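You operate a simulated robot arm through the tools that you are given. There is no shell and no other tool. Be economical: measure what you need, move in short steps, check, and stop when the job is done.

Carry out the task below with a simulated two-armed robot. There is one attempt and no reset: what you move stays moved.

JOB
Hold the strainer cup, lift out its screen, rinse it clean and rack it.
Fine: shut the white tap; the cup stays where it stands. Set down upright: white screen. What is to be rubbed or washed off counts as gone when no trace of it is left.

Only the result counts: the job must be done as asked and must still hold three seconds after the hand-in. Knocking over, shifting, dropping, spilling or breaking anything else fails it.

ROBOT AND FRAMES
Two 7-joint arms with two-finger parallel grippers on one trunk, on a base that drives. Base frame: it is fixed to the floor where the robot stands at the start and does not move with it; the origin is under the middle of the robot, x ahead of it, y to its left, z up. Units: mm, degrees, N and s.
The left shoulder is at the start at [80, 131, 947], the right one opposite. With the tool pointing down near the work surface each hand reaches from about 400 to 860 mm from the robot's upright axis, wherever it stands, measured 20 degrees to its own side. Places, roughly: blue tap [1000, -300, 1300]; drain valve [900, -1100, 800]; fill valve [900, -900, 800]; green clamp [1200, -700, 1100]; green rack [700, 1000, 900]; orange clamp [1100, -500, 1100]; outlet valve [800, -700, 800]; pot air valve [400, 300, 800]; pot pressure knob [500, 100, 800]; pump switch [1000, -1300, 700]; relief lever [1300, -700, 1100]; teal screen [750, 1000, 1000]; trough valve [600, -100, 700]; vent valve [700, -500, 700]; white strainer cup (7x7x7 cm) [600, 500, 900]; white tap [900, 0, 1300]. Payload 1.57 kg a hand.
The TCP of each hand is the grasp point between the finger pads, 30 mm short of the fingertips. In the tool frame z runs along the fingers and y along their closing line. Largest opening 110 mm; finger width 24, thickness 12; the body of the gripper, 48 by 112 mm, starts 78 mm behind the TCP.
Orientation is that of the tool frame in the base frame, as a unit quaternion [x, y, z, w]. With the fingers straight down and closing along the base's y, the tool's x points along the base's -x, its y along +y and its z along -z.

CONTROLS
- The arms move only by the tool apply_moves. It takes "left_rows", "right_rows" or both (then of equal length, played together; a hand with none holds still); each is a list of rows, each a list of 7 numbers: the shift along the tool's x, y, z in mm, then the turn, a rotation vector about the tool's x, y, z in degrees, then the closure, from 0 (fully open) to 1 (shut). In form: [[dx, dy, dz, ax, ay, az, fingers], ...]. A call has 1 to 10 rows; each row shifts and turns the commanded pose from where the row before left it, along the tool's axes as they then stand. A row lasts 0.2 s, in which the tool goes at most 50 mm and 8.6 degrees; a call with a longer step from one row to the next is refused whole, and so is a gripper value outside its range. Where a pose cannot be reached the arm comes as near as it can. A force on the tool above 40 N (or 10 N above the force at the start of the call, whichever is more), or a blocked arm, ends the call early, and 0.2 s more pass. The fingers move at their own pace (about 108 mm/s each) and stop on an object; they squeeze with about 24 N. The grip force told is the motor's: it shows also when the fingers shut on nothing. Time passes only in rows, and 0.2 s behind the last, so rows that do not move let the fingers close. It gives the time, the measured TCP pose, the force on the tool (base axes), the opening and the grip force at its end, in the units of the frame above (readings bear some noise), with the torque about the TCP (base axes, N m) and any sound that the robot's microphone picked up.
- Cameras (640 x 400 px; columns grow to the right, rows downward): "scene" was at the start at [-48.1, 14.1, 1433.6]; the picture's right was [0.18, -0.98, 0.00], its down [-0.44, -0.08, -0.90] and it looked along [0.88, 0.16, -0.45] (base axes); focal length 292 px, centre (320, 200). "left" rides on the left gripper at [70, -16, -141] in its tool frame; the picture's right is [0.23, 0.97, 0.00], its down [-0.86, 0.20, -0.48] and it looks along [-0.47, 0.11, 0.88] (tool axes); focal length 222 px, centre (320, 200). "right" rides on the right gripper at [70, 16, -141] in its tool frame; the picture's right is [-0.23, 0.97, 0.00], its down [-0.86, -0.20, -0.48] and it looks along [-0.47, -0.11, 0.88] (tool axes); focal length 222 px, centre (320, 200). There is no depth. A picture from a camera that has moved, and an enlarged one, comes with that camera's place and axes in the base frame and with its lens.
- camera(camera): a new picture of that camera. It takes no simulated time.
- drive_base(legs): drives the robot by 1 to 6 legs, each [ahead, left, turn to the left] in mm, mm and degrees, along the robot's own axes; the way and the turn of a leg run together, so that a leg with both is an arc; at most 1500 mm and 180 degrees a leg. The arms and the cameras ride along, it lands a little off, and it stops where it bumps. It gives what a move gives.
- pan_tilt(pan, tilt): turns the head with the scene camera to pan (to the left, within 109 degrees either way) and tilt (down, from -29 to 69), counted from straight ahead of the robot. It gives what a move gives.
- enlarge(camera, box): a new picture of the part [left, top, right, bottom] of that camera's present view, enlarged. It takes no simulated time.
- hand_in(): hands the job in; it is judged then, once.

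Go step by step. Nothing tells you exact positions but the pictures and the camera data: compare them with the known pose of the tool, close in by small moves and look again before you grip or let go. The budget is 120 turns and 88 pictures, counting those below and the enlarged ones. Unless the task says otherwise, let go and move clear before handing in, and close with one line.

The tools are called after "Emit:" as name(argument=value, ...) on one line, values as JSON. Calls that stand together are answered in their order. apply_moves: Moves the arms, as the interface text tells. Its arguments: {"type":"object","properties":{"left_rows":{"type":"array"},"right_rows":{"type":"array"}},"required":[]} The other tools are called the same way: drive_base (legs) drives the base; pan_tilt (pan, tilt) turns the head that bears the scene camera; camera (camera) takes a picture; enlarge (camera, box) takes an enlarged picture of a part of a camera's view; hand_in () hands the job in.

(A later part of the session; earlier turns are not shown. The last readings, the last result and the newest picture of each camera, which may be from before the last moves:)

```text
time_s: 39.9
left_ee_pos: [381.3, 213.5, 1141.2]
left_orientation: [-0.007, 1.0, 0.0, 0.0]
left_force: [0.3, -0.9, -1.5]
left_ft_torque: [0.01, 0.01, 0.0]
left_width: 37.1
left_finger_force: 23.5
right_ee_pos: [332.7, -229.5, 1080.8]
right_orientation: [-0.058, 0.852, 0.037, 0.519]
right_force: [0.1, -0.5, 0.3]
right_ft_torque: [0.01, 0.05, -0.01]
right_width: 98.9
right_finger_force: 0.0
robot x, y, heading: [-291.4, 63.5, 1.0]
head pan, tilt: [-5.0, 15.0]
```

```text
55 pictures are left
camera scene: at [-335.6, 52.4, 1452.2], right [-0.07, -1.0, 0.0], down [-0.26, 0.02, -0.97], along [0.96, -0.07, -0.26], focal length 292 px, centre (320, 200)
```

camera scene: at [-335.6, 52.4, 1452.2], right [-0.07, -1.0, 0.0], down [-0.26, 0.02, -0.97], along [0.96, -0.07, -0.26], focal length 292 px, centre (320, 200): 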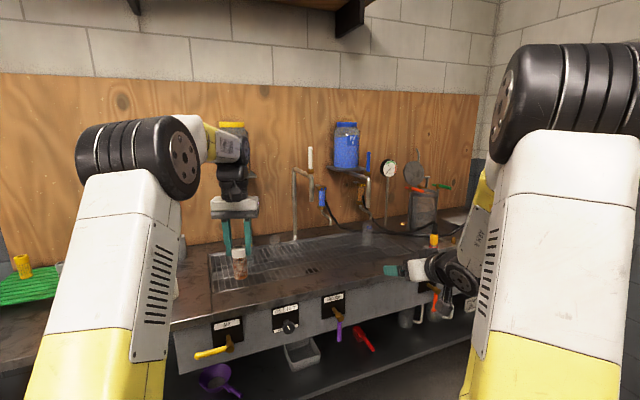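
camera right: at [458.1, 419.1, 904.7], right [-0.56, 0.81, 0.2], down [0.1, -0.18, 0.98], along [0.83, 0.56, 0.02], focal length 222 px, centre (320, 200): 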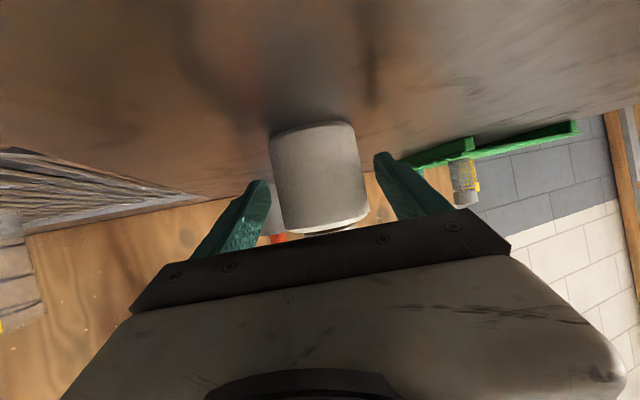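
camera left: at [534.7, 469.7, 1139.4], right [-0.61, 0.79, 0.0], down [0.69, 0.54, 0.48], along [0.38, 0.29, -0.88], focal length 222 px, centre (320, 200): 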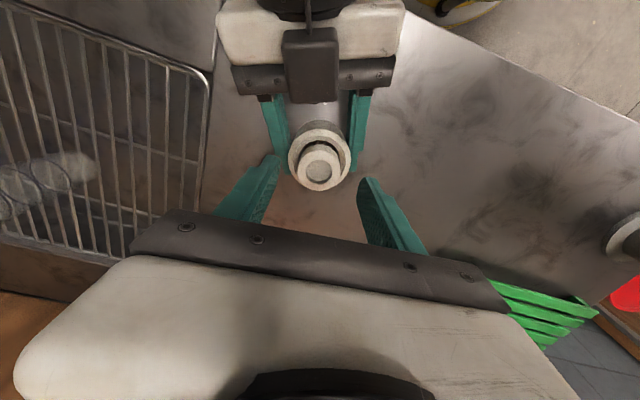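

Emit:
enlarge(camera="scene", box=[260, 110, 420, 270])

Emit:
camera(camera="right")

```text
2.50 times, centred on (340, 190) of scene
camera zoom: at [-335.6, 52.4, 1452.2], right [-0.07, -1.0, 0.0], down [-0.26, 0.02, -0.97], along [0.96, -0.07, -0.26], focal length 729 px, centre (270, 225)
```

zoom: 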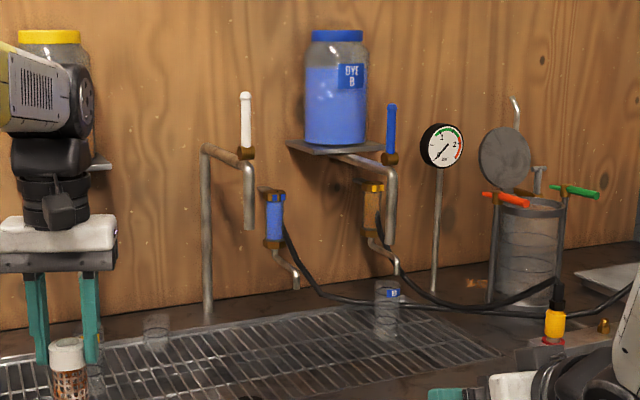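

```text
53 pictures are left
camera right: at [175.6, -235.6, 1084.0], right [-0.03, 0.98, 0.2], down [-0.01, -0.2, 0.98], along [1.0, 0.03, 0.01], focal length 222 px, centre (320, 200)
```

right: 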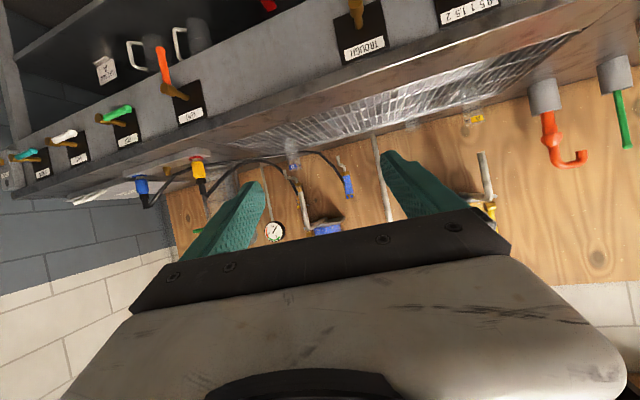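

Taps are visible now: white valve ≈[913, 2, 1246], lever upright to z≈1347, spout tip z≈1115. I zoom in on the lever and hub.

Emit:
enlarge(camera="scene", box=[285, 140, 345, 210])

Emit:
enlarge(camera="scene", box=[200, 260, 280, 300])

```text
5.71 times, centred on (315, 175) of scene
camera zoom: at [-335.6, 52.4, 1452.2], right [-0.07, -1.0, 0.0], down [-0.26, 0.02, -0.97], along [0.96, -0.07, -0.26], focal length 1667 px, centre (349, 343)
```

zoom: 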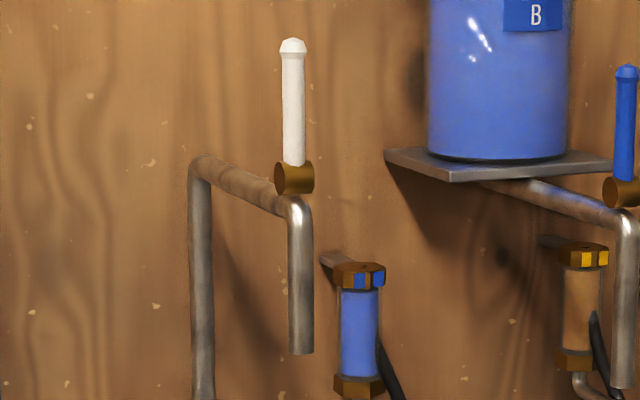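

```text
8.00 times, centred on (240, 280) of scene
camera zoom: at [-335.6, 52.4, 1452.2], right [-0.07, -1.0, 0.0], down [-0.26, 0.02, -0.97], along [0.96, -0.07, -0.26], focal length 2333 px, centre (960, -440)
```

zoom: 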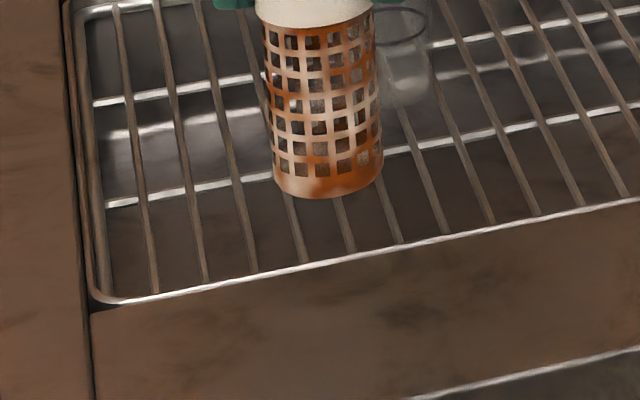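

The valve hub's axis runs sideways, so the lever should swing toward the robot. I drive closer (x≈80, y≈0) and raise the right hand to lever height.

Emit:
drive_base(legs=[[370, -60, -1]])

Emit:
apply_moves(right_rows=[[0, 0, -10, 0, 0, 1, 0], [-40, 10, -20, 0, 0, 1, 0], [-40, 10, -20, 0, 0, 1, 0], [-40, 10, -20, 0, 0, 1, 0], [-40, 10, -20, 0, 0, 1, 0], [-30, 20, -10, 0, 0, 0, 0], [0, 0, 0, 0, 0, 0, 0]])

Emit:
camera(camera="scene")

Emit:
camera(camera="right")

```text
time_s: 42.2
left_ee_pos: [750.4, 145.1, 1141.8]
left_orientation: [0.001, 1.0, 0.001, 0.0]
left_force: [0.0, 0.6, -1.6]
left_ft_torque: [-0.01, -0.02, 0.0]
left_width: 37.1
left_finger_force: 24.0
right_ee_pos: [694.9, -297.7, 1082.1]
right_orientation: [-0.051, 0.852, 0.033, 0.52]
right_force: [0.0, 0.3, 0.0]
right_ft_torque: [0.02, 0.03, 0.05]
right_width: 99.1
right_finger_force: 0.1
robot x, y, heading: [75.6, 5.9, -0.2]
head pan, tilt: [-5.0, 15.0]
```

```text
time_s: 43.8
left_ee_pos: [749.6, 145.1, 1141.2]
left_orientation: [0.002, 1.0, 0.0, 0.001]
left_force: [0.1, -1.0, -0.6]
left_ft_torque: [0.0, -0.01, 0.01]
left_width: 37.1
left_finger_force: 24.3
right_ee_pos: [688.2, -248.7, 1301.1]
right_orientation: [-0.015, 0.853, 0.055, 0.519]
right_force: [0.8, -0.8, 0.3]
right_ft_torque: [0.02, 0.01, 0.02]
right_width: 109.8
right_finger_force: 0.0
robot x, y, heading: [74.7, 4.9, -0.2]
head pan, tilt: [-5.0, 15.0]
```

```text
50 pictures are left
camera scene: at [29.5, -4.4, 1452.2], right [-0.09, -1.0, 0.0], down [-0.26, 0.02, -0.97], along [0.96, -0.09, -0.26], focal length 292 px, centre (320, 200)
```

scene: 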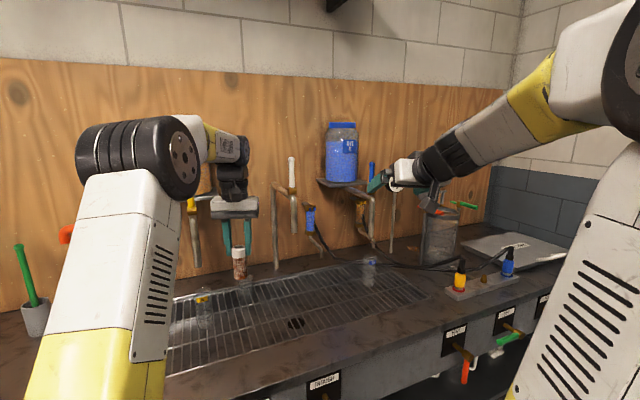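

```text
49 pictures are left
camera right: at [528.9, -246.4, 1304.6], right [0.03, 0.96, 0.28], down [-0.01, -0.28, 0.96], along [1.0, -0.03, 0.0], focal length 222 px, centre (320, 200)
```

right: 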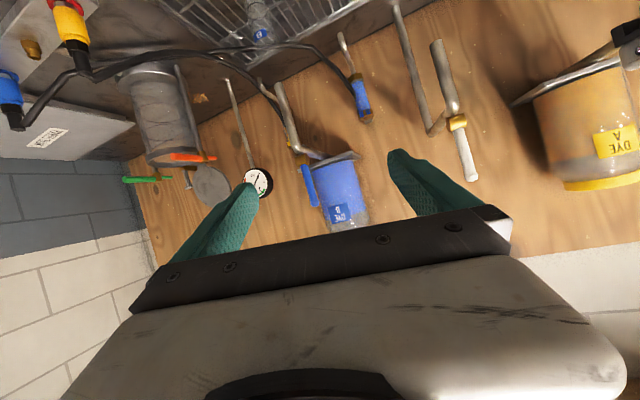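

The lever is pinned down at x≈916, y≈2, z 1246–1345; spout tip ≈[905, 0, 1106]. I bring the right hand to a point 120 mm short of the lever.

Emit:
apply_moves(right_rows=[[-16.6, 33.2, 14.2, 0, 0, 0, 0], [-16.6, 33.2, 14.2, 0, 0, 0, 0], [-16.6, 33.2, 14.2, 0, 0, 0, 0], [-16.6, 33.2, 14.2, 0, 0, 0, 0], [-16.6, 33.2, 14.2, 0, 0, 0, 0], [-16.6, 33.2, 14.2, 0, 0, 0, 0], [-16.6, 33.2, 14.2, 0, 0, 0, 0], [0, 0, 0, 0, 0, 0, 0]])

Emit:
camera(camera="right")

Emit:
camera(camera="scene")

```text
time_s: 45.6
left_ee_pos: [749.7, 145.2, 1141.5]
left_orientation: [0.001, 1.0, 0.0, 0.0]
left_force: [-0.8, -0.2, -1.3]
left_ft_torque: [0.01, 0.0, 0.01]
left_width: 37.2
left_finger_force: 24.1
right_ee_pos: [808.0, -10.8, 1377.6]
right_orientation: [-0.015, 0.854, 0.056, 0.518]
right_force: [-0.1, -0.3, 0.4]
right_ft_torque: [-0.01, 0.02, 0.02]
right_width: 110.0
right_finger_force: 0.1
robot x, y, heading: [76.4, 6.4, -0.2]
head pan, tilt: [-5.0, 15.0]
```

```text
48 pictures are left
camera right: at [649.8, -8.4, 1381.8], right [0.03, 0.96, 0.28], down [-0.01, -0.28, 0.96], along [1.0, -0.03, 0.0], focal length 222 px, centre (320, 200)
```

right: 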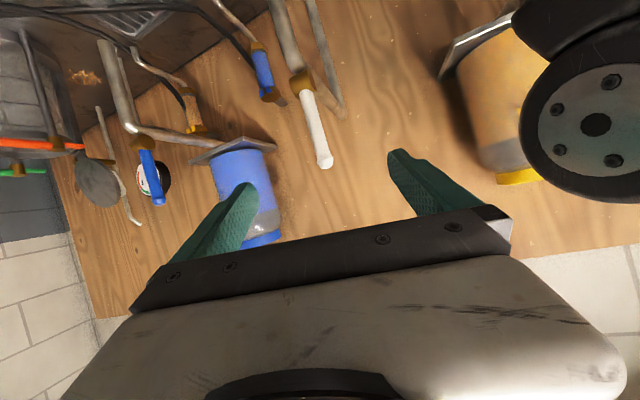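

```text
47 pictures are left
camera scene: at [29.6, -4.3, 1452.2], right [-0.09, -1.0, 0.0], down [-0.26, 0.02, -0.97], along [0.96, -0.09, -0.26], focal length 292 px, centre (320, 200)
```

scene: 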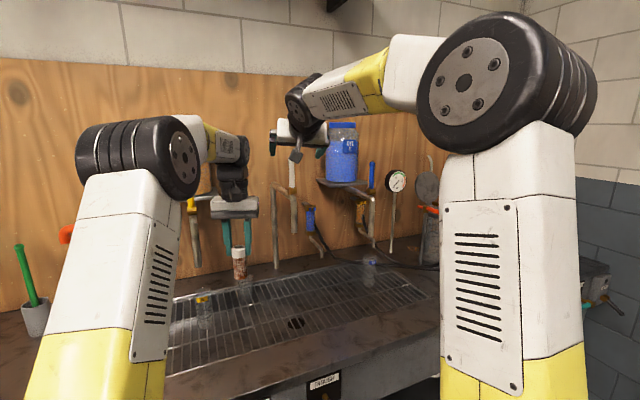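

The lever is centred between the fingers. I advance onto it, close, and shift the left hand slightly left for room.

Emit:
apply_moves(right_rows=[[0, 0, 30, 0, 0, 0, 0], [0, 0, 30, 0, 0, 0, 0], [0, 0, 30, 0, 0, 0, 0], [0, 0, 30, 0, 0, 0, 0], [0, 0, 0, 0, 0, 0, 0.3], [0, 0, 0, 0, 0, 0, 0.5], [0, 0, 0, 0, 0, 0, 0.7], [0, 0, 0, 0, 0, 0, 0.9], [0, 0, 0, 0, 0, 0, 0.95], [0, 0, 0, 0, 0, 0, 0.95]], left_rows=[[0, 10, 0, 0, 0, 0, 0.8], [0, 10, 0, 0, 0, 0, 0.8], [0, 10, 0, 0, 0, 0, 0.8], [0, 10, 0, 0, 0, 0, 0.8], [0, 0, 0, 0, 0, 0, 0.8], [0, 0, 0, 0, 0, 0, 0.8], [0, 0, 0, 0, 0, 0, 0.8], [0, 0, 0, 0, 0, 0, 0.8], [0, 0, 0, 0, 0, 0, 0.8], [0, 0, 0, 0, 0, 0, 0.8]])

Emit:
camera(camera="right")

```text
time_s: 47.8
left_ee_pos: [750.5, 187.0, 1140.7]
left_orientation: [0.002, 1.0, -0.001, -0.001]
left_force: [0.5, 0.4, -0.8]
left_ft_torque: [-0.03, 0.0, 0.02]
left_width: 37.0
left_finger_force: 24.1
right_ee_pos: [917.2, 4.2, 1321.5]
right_orientation: [-0.015, 0.853, 0.056, 0.518]
right_force: [-1.1, 6.9, -0.5]
right_ft_torque: [-0.98, -0.39, 0.06]
right_width: 18.4
right_finger_force: 32.7
robot x, y, heading: [76.8, 4.5, 0.0]
head pan, tilt: [-5.0, 15.0]
```

```text
46 pictures are left
camera right: at [758.0, 5.8, 1326.2], right [0.02, 0.96, 0.28], down [-0.01, -0.28, 0.96], along [1.0, -0.03, 0.0], focal length 222 px, centre (320, 200)
```

right: 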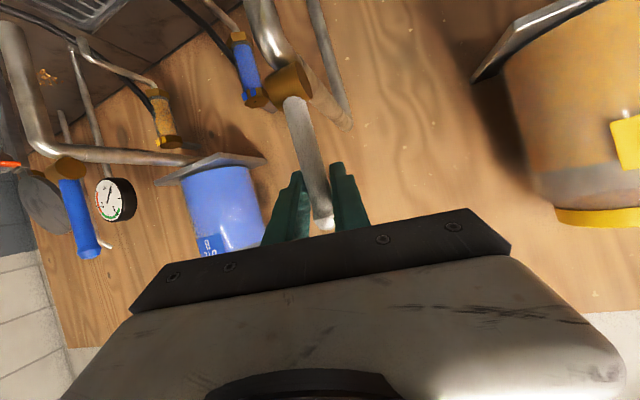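

Lever gripped (18 mm). I try pulling it about 20° toward the robot along its arc and watch the force.

Emit:
apply_moves(right_rows=[[0, -2, 0, 0, 0, 0, 0.95], [7.1, 1, -11.1, 0, 0, 0, 0.95], [8.9, 0.8, -9.7, 0, 0, 0, 0.95], [0, 0, 0, 0, 0, 0, 0.95]])

Emit:
enlarge(camera="scene", box=[250, 90, 350, 270])

```text
time_s: 48.8
left_ee_pos: [750.1, 184.7, 1141.9]
left_orientation: [0.001, 1.0, 0.0, -0.001]
left_force: [0.5, 0.4, -0.5]
left_ft_torque: [-0.01, 0.0, 0.01]
left_width: 37.4
left_finger_force: 23.6
right_ee_pos: [889.7, -2.7, 1315.3]
right_orientation: [-0.012, 0.853, 0.054, 0.518]
right_force: [1.3, -7.9, 2.5]
right_ft_torque: [-0.39, -0.05, -0.22]
right_width: 16.6
right_finger_force: 31.9
robot x, y, heading: [75.2, 7.8, -0.3]
head pan, tilt: [-5.0, 15.0]
```

```text
2.22 times, centred on (300, 180) of scene
camera zoom: at [29.5, -4.9, 1452.2], right [-0.09, -1.0, 0.0], down [-0.26, 0.02, -0.97], along [0.96, -0.09, -0.26], focal length 648 px, centre (364, 244)
```

zoom: 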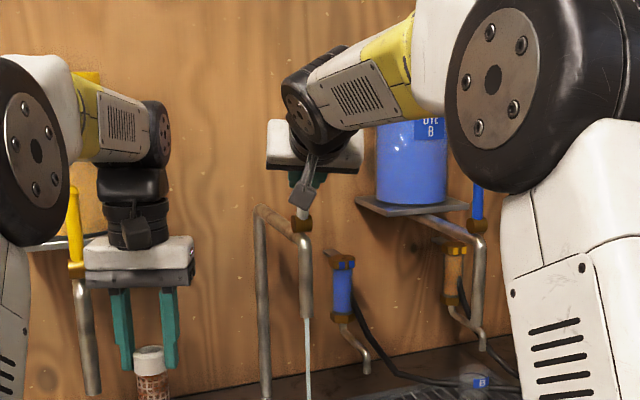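

Water already runs. I pull the lever on to about 60° for a fuller stream.

Emit:
apply_moves(right_rows=[[10.4, 2.5, -8, 0, 0, 0, 0.95], [11.7, 0.8, -6.1, 0, 0, 0, 0.95], [12.5, 0, -4, 0, 0, 0, 0.95], [13, 0, -1.7, 0, 0, 0, 0.95], [0, 0, 0, 0, 0, 0, 0.95]])

Emit:
enlarge(camera="scene", box=[250, 90, 370, 300])

Emit:
camera(camera="right")

```text
time_s: 50.0
left_ee_pos: [748.9, 186.0, 1142.2]
left_orientation: [0.001, 1.0, 0.0, 0.0]
left_force: [0.6, -0.3, -0.7]
left_ft_torque: [0.0, -0.02, -0.01]
left_width: 37.1
left_finger_force: 24.2
right_ee_pos: [849.5, 7.4, 1283.0]
right_orientation: [-0.016, 0.853, 0.057, 0.519]
right_force: [0.0, -0.3, 0.5]
right_ft_torque: [0.0, 0.02, -0.01]
right_width: 5.5
right_finger_force: 0.0
robot x, y, heading: [75.5, 6.0, -0.3]
head pan, tilt: [-5.0, 15.0]
```

```text
1.90 times, centred on (310, 195) of scene
camera zoom: at [29.5, -4.1, 1452.2], right [-0.09, -1.0, 0.0], down [-0.26, 0.02, -0.97], along [0.96, -0.09, -0.26], focal length 556 px, centre (339, 210)
```

zoom: 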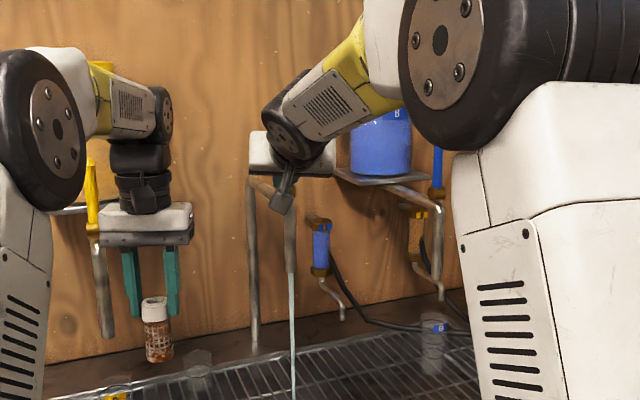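

```text
43 pictures are left
camera right: at [690.9, 8.2, 1287.5], right [0.02, 0.96, 0.28], down [-0.01, -0.28, 0.96], along [1.0, -0.02, 0.0], focal length 222 px, centre (320, 200)
```

right: 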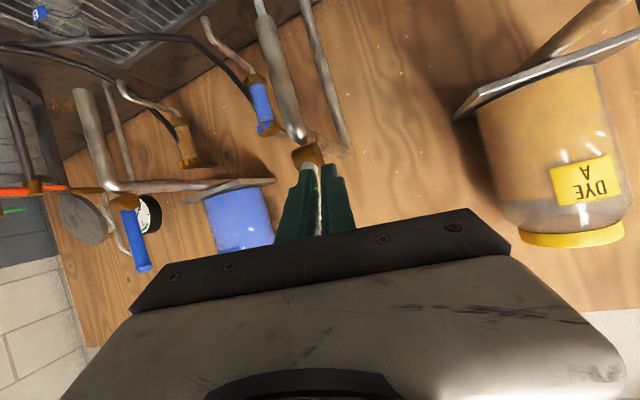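

The lever slipped free partway but water is running. I open the fingers, retreat the right hand, and look at lever and stream.

Emit:
apply_moves(right_rows=[[0, 0, 0, 0, 0, 0, 0.5], [0, 0, 0, 0, 0, 0, 0.2], [0, 0, 0, 0, 0, 0, 0.2], [0, 0, -30, 0, 0, 0, 0.2], [0, 0, -30, 0, 0, 0, 0.2], [0, 0, -30, 0, 0, 0, 0.2], [0, -40, -10, 0, 0, 0, 0.2], [0, -40, -10, 0, 0, 0, 0.2], [0, -40, 0, 0, 0, 0, 0.2], [0, 0, 0, 0, 0, 0, 0.2]])

Emit:
camera(camera="right")

Emit:
enlarge(camera="scene", box=[250, 120, 370, 300])

```text
time_s: 52.2
left_ee_pos: [749.7, 186.3, 1141.4]
left_orientation: [0.001, 1.0, 0.0, 0.0]
left_force: [0.1, -0.1, -0.7]
left_ft_torque: [0.01, 0.01, -0.01]
left_width: 37.3
left_finger_force: 23.3
right_ee_pos: [763.0, -130.7, 1323.6]
right_orientation: [-0.015, 0.853, 0.057, 0.518]
right_force: [-0.2, -0.5, -0.6]
right_ft_torque: [0.01, 0.01, 0.02]
right_width: 88.1
right_finger_force: 0.0
robot x, y, heading: [75.9, 6.3, 0.0]
head pan, tilt: [-5.0, 15.0]
```

```text
42 pictures are left
camera right: at [603.5, -127.0, 1328.6], right [0.03, 0.96, 0.28], down [-0.01, -0.28, 0.96], along [1.0, -0.03, 0.0], focal length 222 px, centre (320, 200)
```

right: 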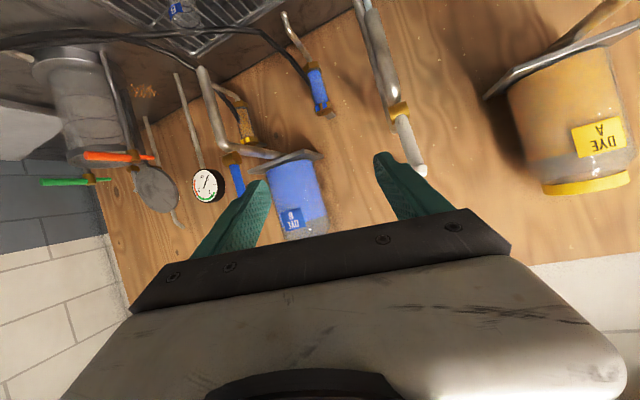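

```text
2.22 times, centred on (310, 210) of scene
camera zoom: at [29.5, -4.4, 1452.2], right [-0.09, -1.0, 0.0], down [-0.26, 0.02, -0.97], along [0.96, -0.09, -0.26], focal length 648 px, centre (342, 178)
```

zoom: 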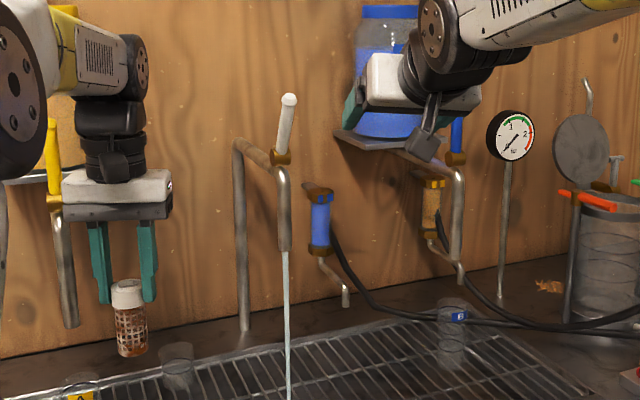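

Water flows steadily with the lever at about 20°. I now pitch the left hand to point ahead, so the screen lies horizontally, and move the right hand aside.

Emit:
apply_moves(left_rows=[[0, 0, 0, 0, -8.5, 0, 0.8], [0, 0, 0, 0, -8.5, 0, 0.8], [0, 0, 0, 0, -8.5, 0, 0.8], [0, 0, 0, 0, -8.5, 0, 0.8], [0, 0, 0, 0, -8.5, 0, 0.8], [0, 0, 0, 0, -8.5, 0, 0.8], [0, 0, 0, 0, -8.5, 0, 0.8], [0, 0, 0, 0, -8.5, 0, 0.8], [0, 0, 0, 0, -8.5, 0, 0.8], [0, 0, 0, 0, -8.5, 0, 0.8]], right_rows=[[0, -20, 0, 0, 0, 0, 0.2], [0, -20, 0, 0, 0, 0, 0.2], [0, -20, 0, 0, 0, 0, 0.2], [0, -20, 0, 0, 0, 0, 0.2], [0, 0, 0, 0, 0, 0, 0.2], [0, 0, 0, 0, 0, 0, 0.2], [0, 0, 0, 0, 0, 0, 0.2], [0, 0, 0, 0, 0, 0, 0.2], [0, 0, 0, 0, 0, 0, 0.2], [0, 0, 0, 0, 0, 0, 0.2]])

Emit:
camera(camera="scene")

Emit:
camera(camera="left")

```text
time_s: 54.4
left_ee_pos: [749.9, 186.0, 1141.0]
left_orientation: [0.0, 0.737, 0.001, 0.676]
left_force: [-0.5, -0.3, 0.5]
left_ft_torque: [0.03, 0.06, -0.01]
left_width: 37.1
left_finger_force: 24.5
right_ee_pos: [769.7, -208.1, 1317.9]
right_orientation: [-0.014, 0.853, 0.055, 0.519]
right_force: [0.3, -0.1, 0.3]
right_ft_torque: [0.01, -0.02, -0.03]
right_width: 88.1
right_finger_force: 0.1
robot x, y, heading: [73.2, 7.0, -0.2]
head pan, tilt: [-5.0, 15.0]
```

```text
40 pictures are left
camera scene: at [29.2, -4.4, 1452.2], right [-0.09, -1.0, 0.0], down [-0.26, 0.02, -0.97], along [0.96, -0.09, -0.26], focal length 292 px, centre (320, 200)
```

scene: 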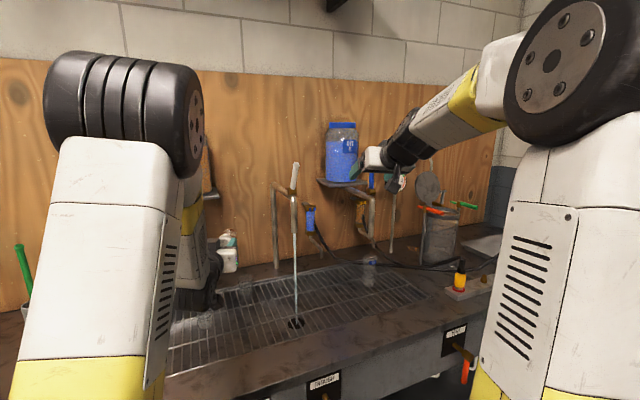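

```text
39 pictures are left
camera left: at [602.8, 170.1, 1084.2], right [-0.02, 0.97, -0.23], down [-0.4, 0.2, 0.89], along [0.92, 0.11, 0.39], focal length 222 px, centre (320, 200)
```

left: 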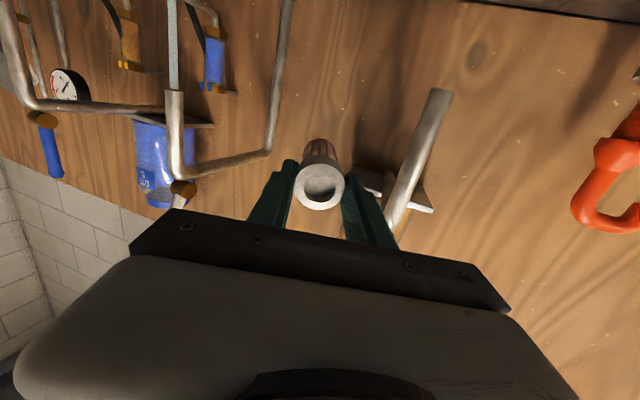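

Stream at x≈906, y≈0 from spout tip z≈1108. I lower the left hand to z≈1045 and slide the screen's mesh into the stream.

Emit:
apply_moves(left_rows=[[32, 0, 10, 0, 0, 0, 0.8], [32, 0, 10, 0, 0, 0, 0.8], [32, 0, 15, 0, 0, 0, 0.8], [0, -40, 15, 0, 0, 0, 0.8], [0, -40, 15, 0, 0, 0, 0.8], [0, -40, 15, 0, 0, 0, 0.8], [0, -40, 15, 0, 0, 0, 0.8], [0, -26, 10, 0, 0, 0, 0.8], [0, 0, 0, 0, 0, 0, 0.8]])

Emit:
camera(camera="left")

Emit:
camera(camera="scene")

```text
time_s: 56.4
left_ee_pos: [844.3, -2.1, 1035.3]
left_orientation: [0.001, 0.737, -0.001, 0.676]
left_force: [-0.9, -0.1, -0.9]
left_ft_torque: [0.0, 0.06, 0.03]
left_width: 37.4
left_finger_force: 23.9
right_ee_pos: [769.1, -206.8, 1318.3]
right_orientation: [-0.014, 0.854, 0.056, 0.518]
right_force: [-1.2, -0.5, -1.2]
right_ft_torque: [0.01, 0.02, -0.04]
right_width: 88.0
right_finger_force: 0.1
robot x, y, heading: [73.6, 7.8, -0.2]
head pan, tilt: [-5.0, 15.0]
```

```text
38 pictures are left
camera left: at [698.1, -18.3, 977.9], right [-0.02, 0.97, -0.23], down [-0.4, 0.2, 0.89], along [0.92, 0.11, 0.39], focal length 222 px, centre (320, 200)
```

left: 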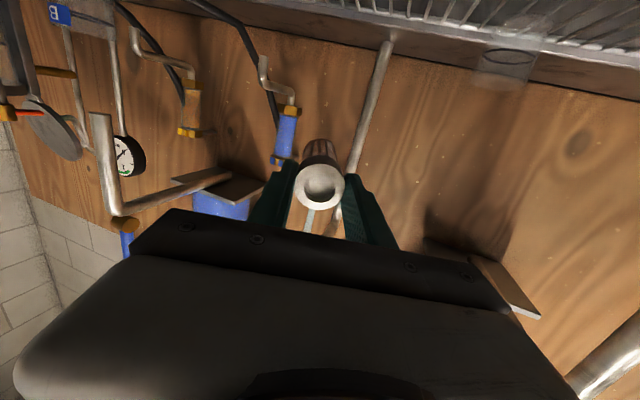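

```text
37 pictures are left
camera scene: at [29.5, -4.5, 1452.2], right [-0.09, -1.0, 0.0], down [-0.26, 0.02, -0.97], along [0.96, -0.09, -0.26], focal length 292 px, centre (320, 200)
```

scene: 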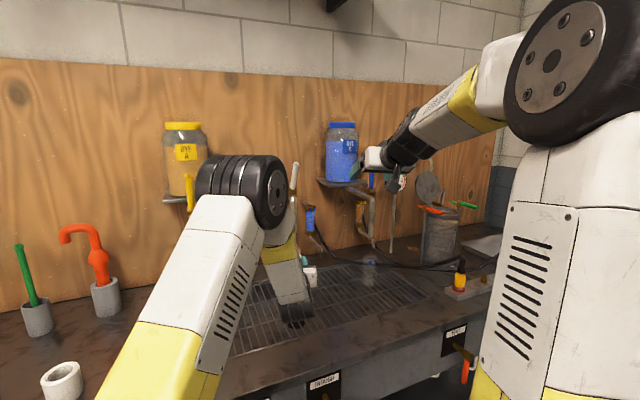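

The screen is in the stream. I roll it about its axis while sweeping along its length.

Emit:
apply_moves(left_rows=[[0, 0, 12, 0, 0, 8, 0.8], [0, 0, 12, 0, 0, 8, 0.8], [0, 0, -12, 0, 0, 8, 0.8], [0, 0, -12, 0, 0, 8, 0.8], [0, 0, -12, 0, 0, 8, 0.8], [0, 0, -12, 0, 0, 8, 0.8], [0, 0, 12, 0, 0, 8, 0.8], [0, 0, 12, 0, 0, 8, 0.8], [0, 0, 12, 0, 0, 8, 0.8], [0, 0, 12, 0, 0, 8, 0.8]])

Emit:
apply_moves(left_rows=[[0, 0, -12, 0, 0, 8, 0.8], [0, 0, -12, 0, 0, 8, 0.8], [0, 0, -12, 0, 0, 8, 0.8], [0, 0, -12, 0, 0, 8, 0.8], [0, 0, 12, 0, 0, 8, 0.8], [0, 0, 12, 0, 0, 8, 0.8], [0, 0, 12, 0, 0, 8, 0.8], [0, 0, 12, 0, 0, 8, 0.8], [0, 0, -12, 0, 0, 8, 0.8], [0, 0, -12, 0, 0, 8, 0.8]])

Emit:
camera(camera="left")

```text
time_s: 58.6
left_ee_pos: [868.4, 0.7, 1035.0]
left_orientation: [0.475, 0.564, 0.434, 0.517]
left_force: [0.1, 0.4, -0.4]
left_ft_torque: [0.01, 0.04, -0.03]
left_width: 37.3
left_finger_force: 23.6
right_ee_pos: [769.5, -207.3, 1317.3]
right_orientation: [-0.015, 0.853, 0.056, 0.519]
right_force: [-0.2, -0.2, 0.3]
right_ft_torque: [0.0, -0.01, 0.0]
right_width: 88.0
right_finger_force: 0.0
robot x, y, heading: [72.0, 8.6, -0.1]
head pan, tilt: [-5.0, 15.0]
```

```text
time_s: 60.8
left_ee_pos: [844.9, -1.4, 1036.3]
left_orientation: [0.726, 0.127, 0.665, 0.117]
left_force: [-0.1, 0.6, -0.9]
left_ft_torque: [-0.02, 0.07, -0.01]
left_width: 37.0
left_finger_force: 23.8
right_ee_pos: [770.4, -206.4, 1317.4]
right_orientation: [-0.014, 0.853, 0.055, 0.519]
right_force: [-0.5, -0.3, -0.4]
right_ft_torque: [0.02, 0.03, -0.04]
right_width: 88.1
right_finger_force: 0.1
robot x, y, heading: [74.0, 6.6, -0.4]
head pan, tilt: [-5.0, 15.0]
```

```text
36 pictures are left
camera left: at [709.8, 38.1, 1108.5], right [0.04, -0.84, 0.54], down [-0.54, -0.48, -0.69], along [0.84, -0.26, -0.48], focal length 222 px, centre (320, 200)
```

left: 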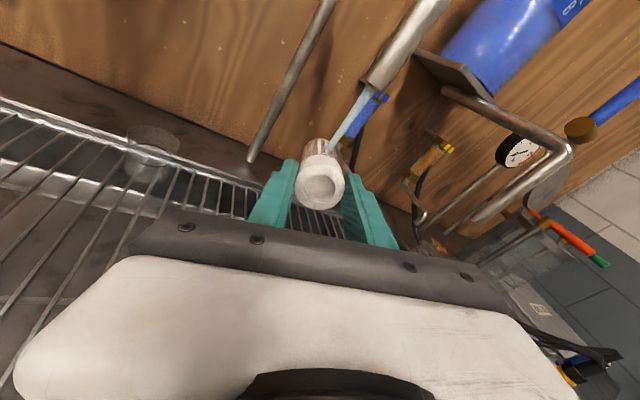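

The roll works and the stream reaches the mesh; I zoom in to check hit and dirt.

Emit:
enlarge(camera="left", box=[260, 60, 420, 230])

```text
2.35 times, centred on (340, 145) of left
camera zoom: at [709.8, 38.1, 1108.5], right [0.04, -0.84, 0.54], down [-0.54, -0.48, -0.69], along [0.84, -0.26, -0.48], focal length 523 px, centre (273, 329)
```

zoom: 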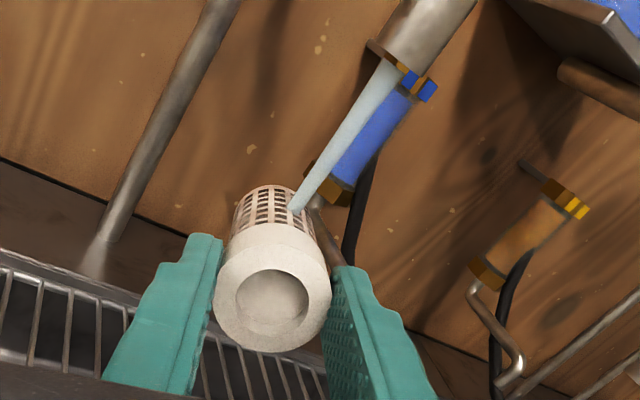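

The mesh is already whitening. I roll back the other way through the full turn with longer sweeps along the mesh.

Emit:
apply_moves(left_rows=[[0, 0, 18, 0, 0, -8, 0.8], [0, 0, 18, 0, 0, -8, 0.8], [0, 0, -23, 0, 0, -8, 0.8], [0, 0, -23, 0, 0, -8, 0.8], [0, 0, -23, 0, 0, -8, 0.8], [0, 0, 23, 0, 0, -8, 0.8], [0, 0, 23, 0, 0, -8, 0.8], [0, 0, 23, 0, 0, -8, 0.8], [0, 0, -23, 0, 0, -8, 0.8], [0, 0, -23, 0, 0, -8, 0.8]])

Emit:
apply_moves(left_rows=[[0, 0, -23, 0, 0, -8, 0.8], [0, 0, 23, 0, 0, -8, 0.8], [0, 0, 23, 0, 0, -8, 0.8], [0, 0, 23, 0, 0, -8, 0.8], [0, 0, -23, 0, 0, -8, 0.8], [0, 0, -23, 0, 0, -8, 0.8], [0, 0, -23, 0, 0, -8, 0.8], [0, 0, 23, 0, 0, -8, 0.8], [0, 0, 23, 0, 0, -8, 0.8], [0, 0, 23, 0, 0, -8, 0.8]])

Emit:
apply_moves(left_rows=[[0, 0, -23, 0, 0, -8, 0.8], [0, 0, -23, 0, 0, -8, 0.8], [0, 0, -23, 0, 0, -8, 0.8], [0, 0, 23, 0, 0, -8, 0.8], [0, 0, 23, 0, 0, -8, 0.8], [0, 0, 23, 0, 0, -8, 0.8], [0, 0, -23, 0, 0, -8, 0.8], [0, 0, -23, 0, 0, -8, 0.8], [0, 0, -23, 0, 0, -8, 0.8], [0, 0, 23, 0, 0, -8, 0.8]])

Emit:
apply_moves(left_rows=[[0, 0, 23, 0, 0, -8, 0.8], [0, 0, 23, 0, 0, -8, 0.8], [0, 0, -23, 0, 0, -8, 0.8], [0, 0, -23, 0, 0, -8, 0.8], [0, 0, -23, 0, 0, -8, 0.8], [0, 0, 23, 0, 0, -8, 0.8], [0, 0, 23, 0, 0, -8, 0.8], [0, 0, 23, 0, 0, -8, 0.8], [0, 0, -23, 0, 0, -8, 0.8], [0, 0, -13, 0, 0, -8, 0.8]])

Emit:
enlarge(camera="left", box=[260, 60, 420, 230])

```text
time_s: 63.0
left_ee_pos: [836.3, -1.2, 1036.0]
left_orientation: [0.474, 0.564, 0.433, 0.518]
left_force: [-0.3, 0.3, -1.4]
left_ft_torque: [-0.01, 0.02, 0.04]
left_width: 37.1
left_finger_force: 24.0
right_ee_pos: [770.5, -206.8, 1317.1]
right_orientation: [-0.014, 0.853, 0.056, 0.518]
right_force: [0.4, 0.8, 0.6]
right_ft_torque: [-0.05, 0.04, 0.04]
right_width: 87.9
right_finger_force: 0.1
robot x, y, heading: [74.6, 5.3, 0.0]
head pan, tilt: [-5.0, 15.0]
```

```text
time_s: 65.2
left_ee_pos: [881.2, -0.5, 1032.9]
left_orientation: [0.001, 0.737, -0.002, 0.676]
left_force: [0.3, -0.3, 0.0]
left_ft_torque: [0.01, 0.03, 0.01]
left_width: 37.2
left_finger_force: 24.2
right_ee_pos: [769.7, -206.7, 1318.5]
right_orientation: [-0.015, 0.853, 0.056, 0.519]
right_force: [-0.5, -0.8, -0.3]
right_ft_torque: [-0.02, 0.0, 0.0]
right_width: 87.8
right_finger_force: 0.1
robot x, y, heading: [75.8, 6.4, -0.1]
head pan, tilt: [-5.0, 15.0]
```

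```text
time_s: 67.4
left_ee_pos: [833.7, -1.4, 1038.7]
left_orientation: [-0.474, 0.565, -0.435, 0.516]
left_force: [0.3, -0.6, -0.9]
left_ft_torque: [-0.02, 0.04, 0.03]
left_width: 36.9
left_finger_force: 24.8
right_ee_pos: [769.2, -207.2, 1318.5]
right_orientation: [-0.015, 0.853, 0.056, 0.519]
right_force: [-0.9, 0.0, -0.4]
right_ft_torque: [-0.02, -0.01, 0.01]
right_width: 87.9
right_finger_force: 0.1
robot x, y, heading: [72.8, 4.3, -0.2]
head pan, tilt: [-5.0, 15.0]
```

```text
time_s: 69.6
left_ee_pos: [845.4, -0.1, 1036.3]
left_orientation: [0.726, -0.128, 0.666, -0.115]
left_force: [0.2, -0.1, -0.7]
left_ft_torque: [0.0, 0.01, -0.03]
left_width: 36.7
left_finger_force: 23.6
right_ee_pos: [769.3, -208.2, 1317.7]
right_orientation: [-0.015, 0.853, 0.056, 0.518]
right_force: [-0.5, 0.4, -0.5]
right_ft_torque: [0.01, 0.03, -0.01]
right_width: 88.3
right_finger_force: 0.0
robot x, y, heading: [70.2, 3.6, -0.1]
head pan, tilt: [-5.0, 15.0]
```

```text
2.35 times, centred on (340, 145) of left
camera zoom: at [710.8, -8.8, 1119.3], right [-0.01, -0.99, -0.12], down [-0.55, 0.1, -0.83], along [0.83, 0.05, -0.55], focal length 523 px, centre (273, 329)
```

zoom: 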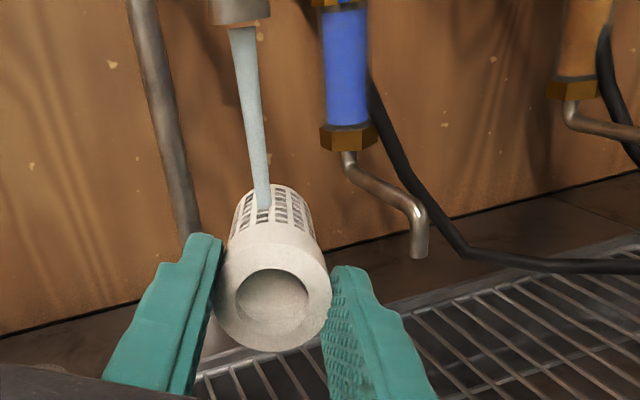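

The visible side is white. I roll back to neutral, rinsing the far end first, then the whole length again.

Emit:
apply_moves(left_rows=[[0, 0, -20, 0, 0, 8, 0.8], [0, 0, -17, 0, 0, 8, 0.8], [0, 0, -6, 0, 0, 8, 0.8], [0, 0, 6, 0, 0, 8, 0.8], [0, 0, -6, 0, 0, 8, 0.8], [0, 0, 6, 0, 0, 8, 0.8], [0, 0, -6, 0, 0, 8, 0.8], [0, 0, 6, 0, 0, 8, 0.8], [0, 0, -6, 0, 0, 8, 0.8], [0, 0, 10, 0, 0, 8, 0.8]])

Emit:
apply_moves(left_rows=[[0, 0, 23, 0, 0, 8, 0.8], [0, 0, 23, 0, 0, 8, 0.8], [0, 0, 23, 0, 0, 8, 0.8], [0, 0, -23, 0, 0, 8, 0.8], [0, 0, -23, 0, 0, 8, 0.8], [0, 0, -23, 0, 0, 8, 0.8], [0, 0, -6, 0, 0, 8, 0.8], [0, 0, 29, 0, 0, 8, 0.8], [0, 0, 23, 0, 0, 8, 0.8], [0, 0, 23, 0, 0, 8, 0.8]])

```text
time_s: 71.8
left_ee_pos: [811.5, -0.1, 1039.5]
left_orientation: [-0.472, 0.566, -0.434, 0.518]
left_force: [0.0, -0.2, -0.4]
left_ft_torque: [-0.03, 0.0, 0.0]
left_width: 37.0
left_finger_force: 24.0
right_ee_pos: [768.3, -207.9, 1318.8]
right_orientation: [-0.015, 0.853, 0.056, 0.518]
right_force: [0.6, 0.0, -0.2]
right_ft_torque: [0.0, 0.03, -0.02]
right_width: 87.6
right_finger_force: 0.1
robot x, y, heading: [74.4, 5.7, -0.2]
head pan, tilt: [-5.0, 15.0]
```

```text
time_s: 74.0
left_ee_pos: [881.9, -1.2, 1031.9]
left_orientation: [0.002, 0.737, 0.0, 0.676]
left_force: [-0.8, -0.9, -0.1]
left_ft_torque: [0.0, 0.02, -0.01]
left_width: 36.9
left_finger_force: 23.8
right_ee_pos: [768.7, -206.4, 1317.2]
right_orientation: [-0.014, 0.853, 0.055, 0.518]
right_force: [-0.7, 0.1, -0.3]
right_ft_torque: [0.01, 0.03, -0.02]
right_width: 88.2
right_finger_force: 0.0
robot x, y, heading: [72.0, 6.6, -0.2]
head pan, tilt: [-5.0, 15.0]
```

Now I withdraw the screen from the stream and turn it upright for inspection.

Emit:
apply_moves(left_rows=[[0, 0, -40, 0, 0, 0, 0.8], [0, 0, -40, 0, 0, 0, 0.8], [0, 0, -40, 0, 0, 0, 0.8], [-20, 35, 0, 0, 0, 0, 0.8], [-20, 35, 0, 0, 0, 0, 0.8], [-20, 35, 0, 0, 0, 0, 0.8], [-20, 35, 0, 0, 0, 0, 0.8], [-20, 0, 0, 0, 0, 0, 0.8]])

Emit:
apply_moves(left_rows=[[0, 0, 0, 0, 8.5, 0, 0.8], [0, 0, 0, 0, 8.5, 0, 0.8], [0, 0, 0, 0, 8.5, 0, 0.8], [0, 0, 0, 0, 8.5, 0, 0.8], [0, 0, 0, 0, 8.5, 0, 0.8], [0, 0, 0, 0, 8.5, 0, 0.8], [0, 0, 0, 0, 8.5, 0, 0.8], [0, 0, 0, 0, 8.5, 0, 0.8], [0, 0, 0, 0, 8.5, 0, 0.8], [0, 0, 0, 0, 8.5, 0, 0.8]])

Emit:
camera(camera="scene")

```text
time_s: 75.8
left_ee_pos: [770.8, 138.9, 1142.5]
left_orientation: [0.0, 0.738, 0.0, 0.675]
left_force: [-0.3, 0.2, -0.9]
left_ft_torque: [0.0, 0.03, 0.03]
left_width: 37.2
left_finger_force: 24.0
right_ee_pos: [769.8, -206.7, 1317.8]
right_orientation: [-0.014, 0.853, 0.055, 0.519]
right_force: [0.0, 0.0, 0.1]
right_ft_torque: [-0.02, 0.0, -0.01]
right_width: 88.1
right_finger_force: 0.1
robot x, y, heading: [72.5, 8.1, -0.2]
head pan, tilt: [-5.0, 15.0]
```

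```text
time_s: 78.0
left_ee_pos: [771.5, 140.2, 1143.0]
left_orientation: [0.002, 1.0, 0.001, -0.001]
left_force: [-0.9, 0.1, 0.1]
left_ft_torque: [0.02, -0.07, 0.01]
left_width: 37.2
left_finger_force: 24.1
right_ee_pos: [768.9, -207.8, 1318.6]
right_orientation: [-0.014, 0.853, 0.056, 0.518]
right_force: [-0.2, 0.1, 0.5]
right_ft_torque: [-0.02, -0.02, 0.01]
right_width: 87.9
right_finger_force: 0.1
robot x, y, heading: [75.7, 6.1, -0.3]
head pan, tilt: [-5.0, 15.0]
```

```text
33 pictures are left
camera scene: at [29.1, -4.5, 1452.2], right [-0.09, -1.0, 0.0], down [-0.26, 0.02, -0.97], along [0.96, -0.09, -0.26], focal length 292 px, centre (320, 200)
```

scene: 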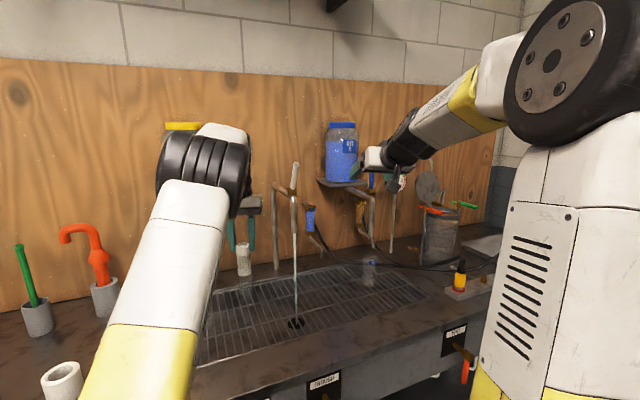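

I zoom on the screen from several sides by turning it.

Emit:
enlarge(camera="scene", box=[220, 230, 270, 290])

Emit:
apply_moves(left_rows=[[0, 0, 0, 0, 0, 8.5, 0.8], [0, 0, 0, 0, 0, 8.5, 0.8], [0, 0, 0, 0, 0, 8.5, 0.8], [0, 0, 0, 0, 0, 8.5, 0.8], [0, 0, 0, 0, 0, 8.5, 0.8], [0, 0, 0, 0, 0, 8.5, 0.8], [0, 0, 0, 0, 0, 8.5, 0.8], [0, 0, 0, 0, 0, 8.5, 0.8], [0, 0, 0, 0, 0, 8.5, 0.8], [0, 0, 0, 0, 0, 8.5, 0.8]])

Emit:
enlarge(camera="scene", box=[220, 230, 270, 290])

```text
6.67 times, centred on (245, 260) of scene
camera zoom: at [29.1, -4.5, 1452.2], right [-0.09, -1.0, 0.0], down [-0.26, 0.02, -0.97], along [0.96, -0.09, -0.26], focal length 1944 px, centre (820, -200)
```

zoom: 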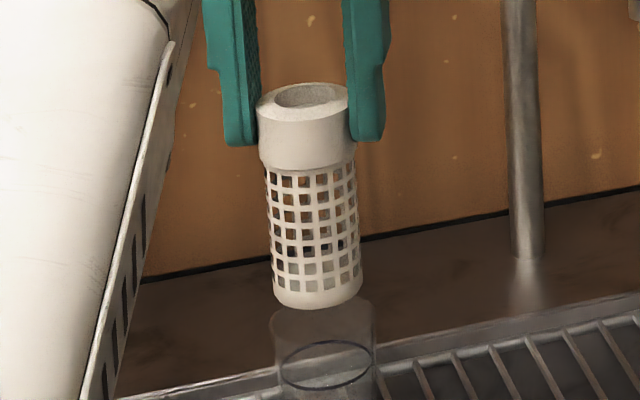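

```text
time_s: 80.2
left_ee_pos: [771.1, 139.5, 1141.8]
left_orientation: [0.677, 0.736, 0.0, 0.0]
left_force: [0.4, 0.5, -0.7]
left_ft_torque: [0.04, 0.03, 0.02]
left_width: 37.1
left_finger_force: 24.0
right_ee_pos: [770.0, -207.5, 1319.2]
right_orientation: [-0.014, 0.853, 0.055, 0.519]
right_force: [-0.3, 0.3, -0.3]
right_ft_torque: [0.02, 0.01, -0.01]
right_width: 88.2
right_finger_force: 0.0
robot x, y, heading: [73.3, 5.2, -0.0]
head pan, tilt: [-5.0, 15.0]
```

```text
6.67 times, centred on (245, 260) of scene
camera zoom: at [29.5, -4.4, 1452.2], right [-0.09, -1.0, 0.0], down [-0.26, 0.02, -0.97], along [0.96, -0.09, -0.26], focal length 1944 px, centre (820, -200)
```

zoom: 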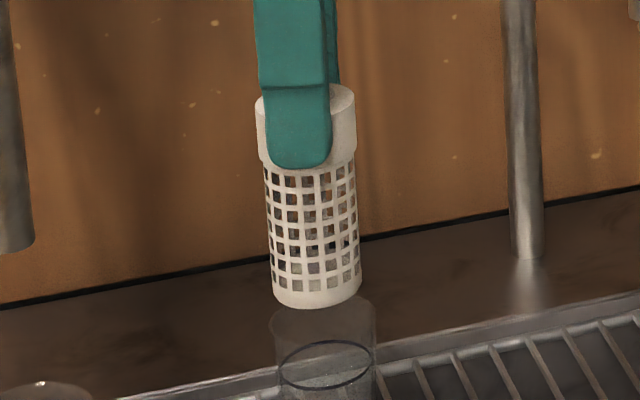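

Clean on two sides; check the other two.

Emit:
apply_moves(left_rows=[[0, 0, 0, 0, 0, 8.5, 0.8], [0, 0, 0, 0, 0, 8.5, 0.8], [0, 0, 0, 0, 0, 8.5, 0.8], [0, 0, 0, 0, 0, 8.5, 0.8], [0, 0, 0, 0, 0, 8.5, 0.8], [0, 0, 0, 0, 0, 8.5, 0.8], [0, 0, 0, 0, 0, 8.5, 0.8], [0, 0, 0, 0, 0, 8.5, 0.8]])

Emit:
enlarge(camera="scene", box=[220, 230, 270, 290])

Emit:
apply_moves(left_rows=[[0, 0, 0, 0, 0, -8.5, 0.8], [0, 0, 0, 0, 0, -8.5, 0.8], [0, 0, 0, 0, 0, -8.5, 0.8], [0, 0, 0, 0, 0, -8.5, 0.8], [0, 0, 0, 0, 0, -8.5, 0.8], [0, 0, 0, 0, 0, -8.5, 0.8], [0, 0, 0, 0, 0, -8.5, 0.8], [0, 0, 0, 0, 0, -8.5, 0.8]])

Emit:
apply_moves(left_rows=[[0, 0, 0, 0, 0, -8.5, 0.8], [0, 0, 0, 0, 0, -8.5, 0.8], [0, 0, 0, 0, 0, -8.5, 0.8], [0, 0, 0, 0, 0, -8.5, 0.8], [0, 0, 0, 0, 0, -8.5, 0.8], [0, 0, 0, 0, 0, -8.5, 0.8], [0, 0, 0, 0, 0, -8.5, 0.8], [0, 0, 0, 0, 0, -8.5, 0.8], [0, 0, 0, 0, 0, -8.5, 0.8], [0, 0, 0, 0, 0, -8.5, 0.8]])

Emit:
apply_moves(left_rows=[[0, 0, 0, 0, 0, -8.5, 0.8], [0, 0, 0, 0, 0, -8.5, 0.8], [0, 0, 0, 0, 0, -8.5, 0.8], [0, 0, 0, 0, 0, -8.5, 0.8], [0, 0, 0, 0, 0, -8.5, 0.8], [0, 0, 0, 0, 0, -8.5, 0.8], [0, 0, 0, 0, 0, -8.5, 0.8], [0, 0, 0, 0, 0, -8.5, 0.8], [0, 0, 0, 0, 0, -8.5, 0.8], [0, 0, 0, 0, 0, -8.5, 0.8]])

Emit:
enlarge(camera="scene", box=[220, 230, 270, 290])

```text
time_s: 82.0
left_ee_pos: [771.6, 138.9, 1144.4]
left_orientation: [0.973, 0.229, 0.0, 0.0]
left_force: [1.7, 0.2, -0.6]
left_ft_torque: [-0.02, -0.03, -0.04]
left_width: 37.1
left_finger_force: 24.2
right_ee_pos: [770.0, -207.0, 1318.5]
right_orientation: [-0.014, 0.853, 0.055, 0.518]
right_force: [0.2, -1.3, -0.8]
right_ft_torque: [0.02, -0.01, 0.01]
right_width: 87.8
right_finger_force: 0.1
robot x, y, heading: [77.6, 9.1, -0.2]
head pan, tilt: [-5.0, 15.0]
```

```text
6.67 times, centred on (245, 260) of scene
camera zoom: at [29.5, -4.4, 1452.2], right [-0.09, -1.0, 0.0], down [-0.26, 0.02, -0.97], along [0.96, -0.09, -0.26], focal length 1944 px, centre (820, -200)
```

zoom: 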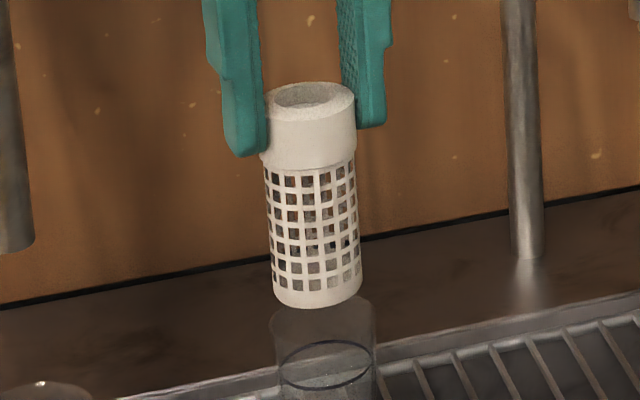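

```text
time_s: 83.8
left_ee_pos: [771.8, 139.5, 1143.6]
left_orientation: [0.675, 0.737, 0.0, 0.0]
left_force: [-0.2, -0.4, -1.1]
left_ft_torque: [0.05, 0.01, -0.05]
left_width: 37.1
left_finger_force: 24.0
right_ee_pos: [769.1, -208.1, 1318.5]
right_orientation: [-0.014, 0.853, 0.055, 0.519]
right_force: [-0.6, -0.4, -0.6]
right_ft_torque: [0.0, 0.0, 0.02]
right_width: 87.7
right_finger_force: 0.0
robot x, y, heading: [75.0, 5.6, -0.3]
head pan, tilt: [-5.0, 15.0]
```

```text
time_s: 86.0
left_ee_pos: [770.1, 140.1, 1144.7]
left_orientation: [0.001, 1.0, 0.0, -0.001]
left_force: [0.8, 1.5, -1.3]
left_ft_torque: [-0.01, 0.0, -0.02]
left_width: 36.9
left_finger_force: 24.1
right_ee_pos: [769.3, -206.3, 1316.9]
right_orientation: [-0.014, 0.853, 0.056, 0.518]
right_force: [0.3, 0.4, 0.9]
right_ft_torque: [-0.02, 0.0, 0.0]
right_width: 87.9
right_finger_force: 0.1
robot x, y, heading: [73.5, 3.6, -0.3]
head pan, tilt: [-5.0, 15.0]
```

```text
time_s: 88.2
left_ee_pos: [770.3, 138.9, 1143.5]
left_orientation: [-0.676, 0.737, 0.0, 0.0]
left_force: [0.2, -0.8, -0.4]
left_ft_torque: [0.03, -0.02, -0.01]
left_width: 37.0
left_finger_force: 24.1
right_ee_pos: [769.1, -206.8, 1318.3]
right_orientation: [-0.013, 0.853, 0.055, 0.518]
right_force: [0.0, 0.3, 0.3]
right_ft_torque: [-0.01, 0.01, -0.01]
right_width: 88.0
right_finger_force: 0.1
robot x, y, heading: [75.7, 5.0, -0.2]
head pan, tilt: [-5.0, 15.0]
```

```text
6.67 times, centred on (245, 260) of scene
camera zoom: at [29.5, -4.4, 1452.2], right [-0.09, -1.0, 0.0], down [-0.26, 0.02, -0.97], along [0.96, -0.09, -0.26], focal length 1944 px, centre (820, -200)
```

zoom: 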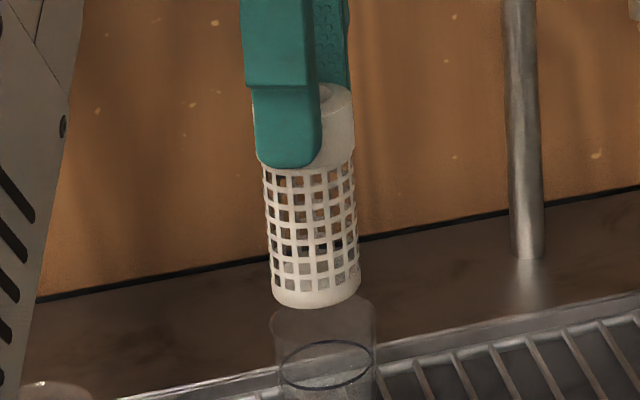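

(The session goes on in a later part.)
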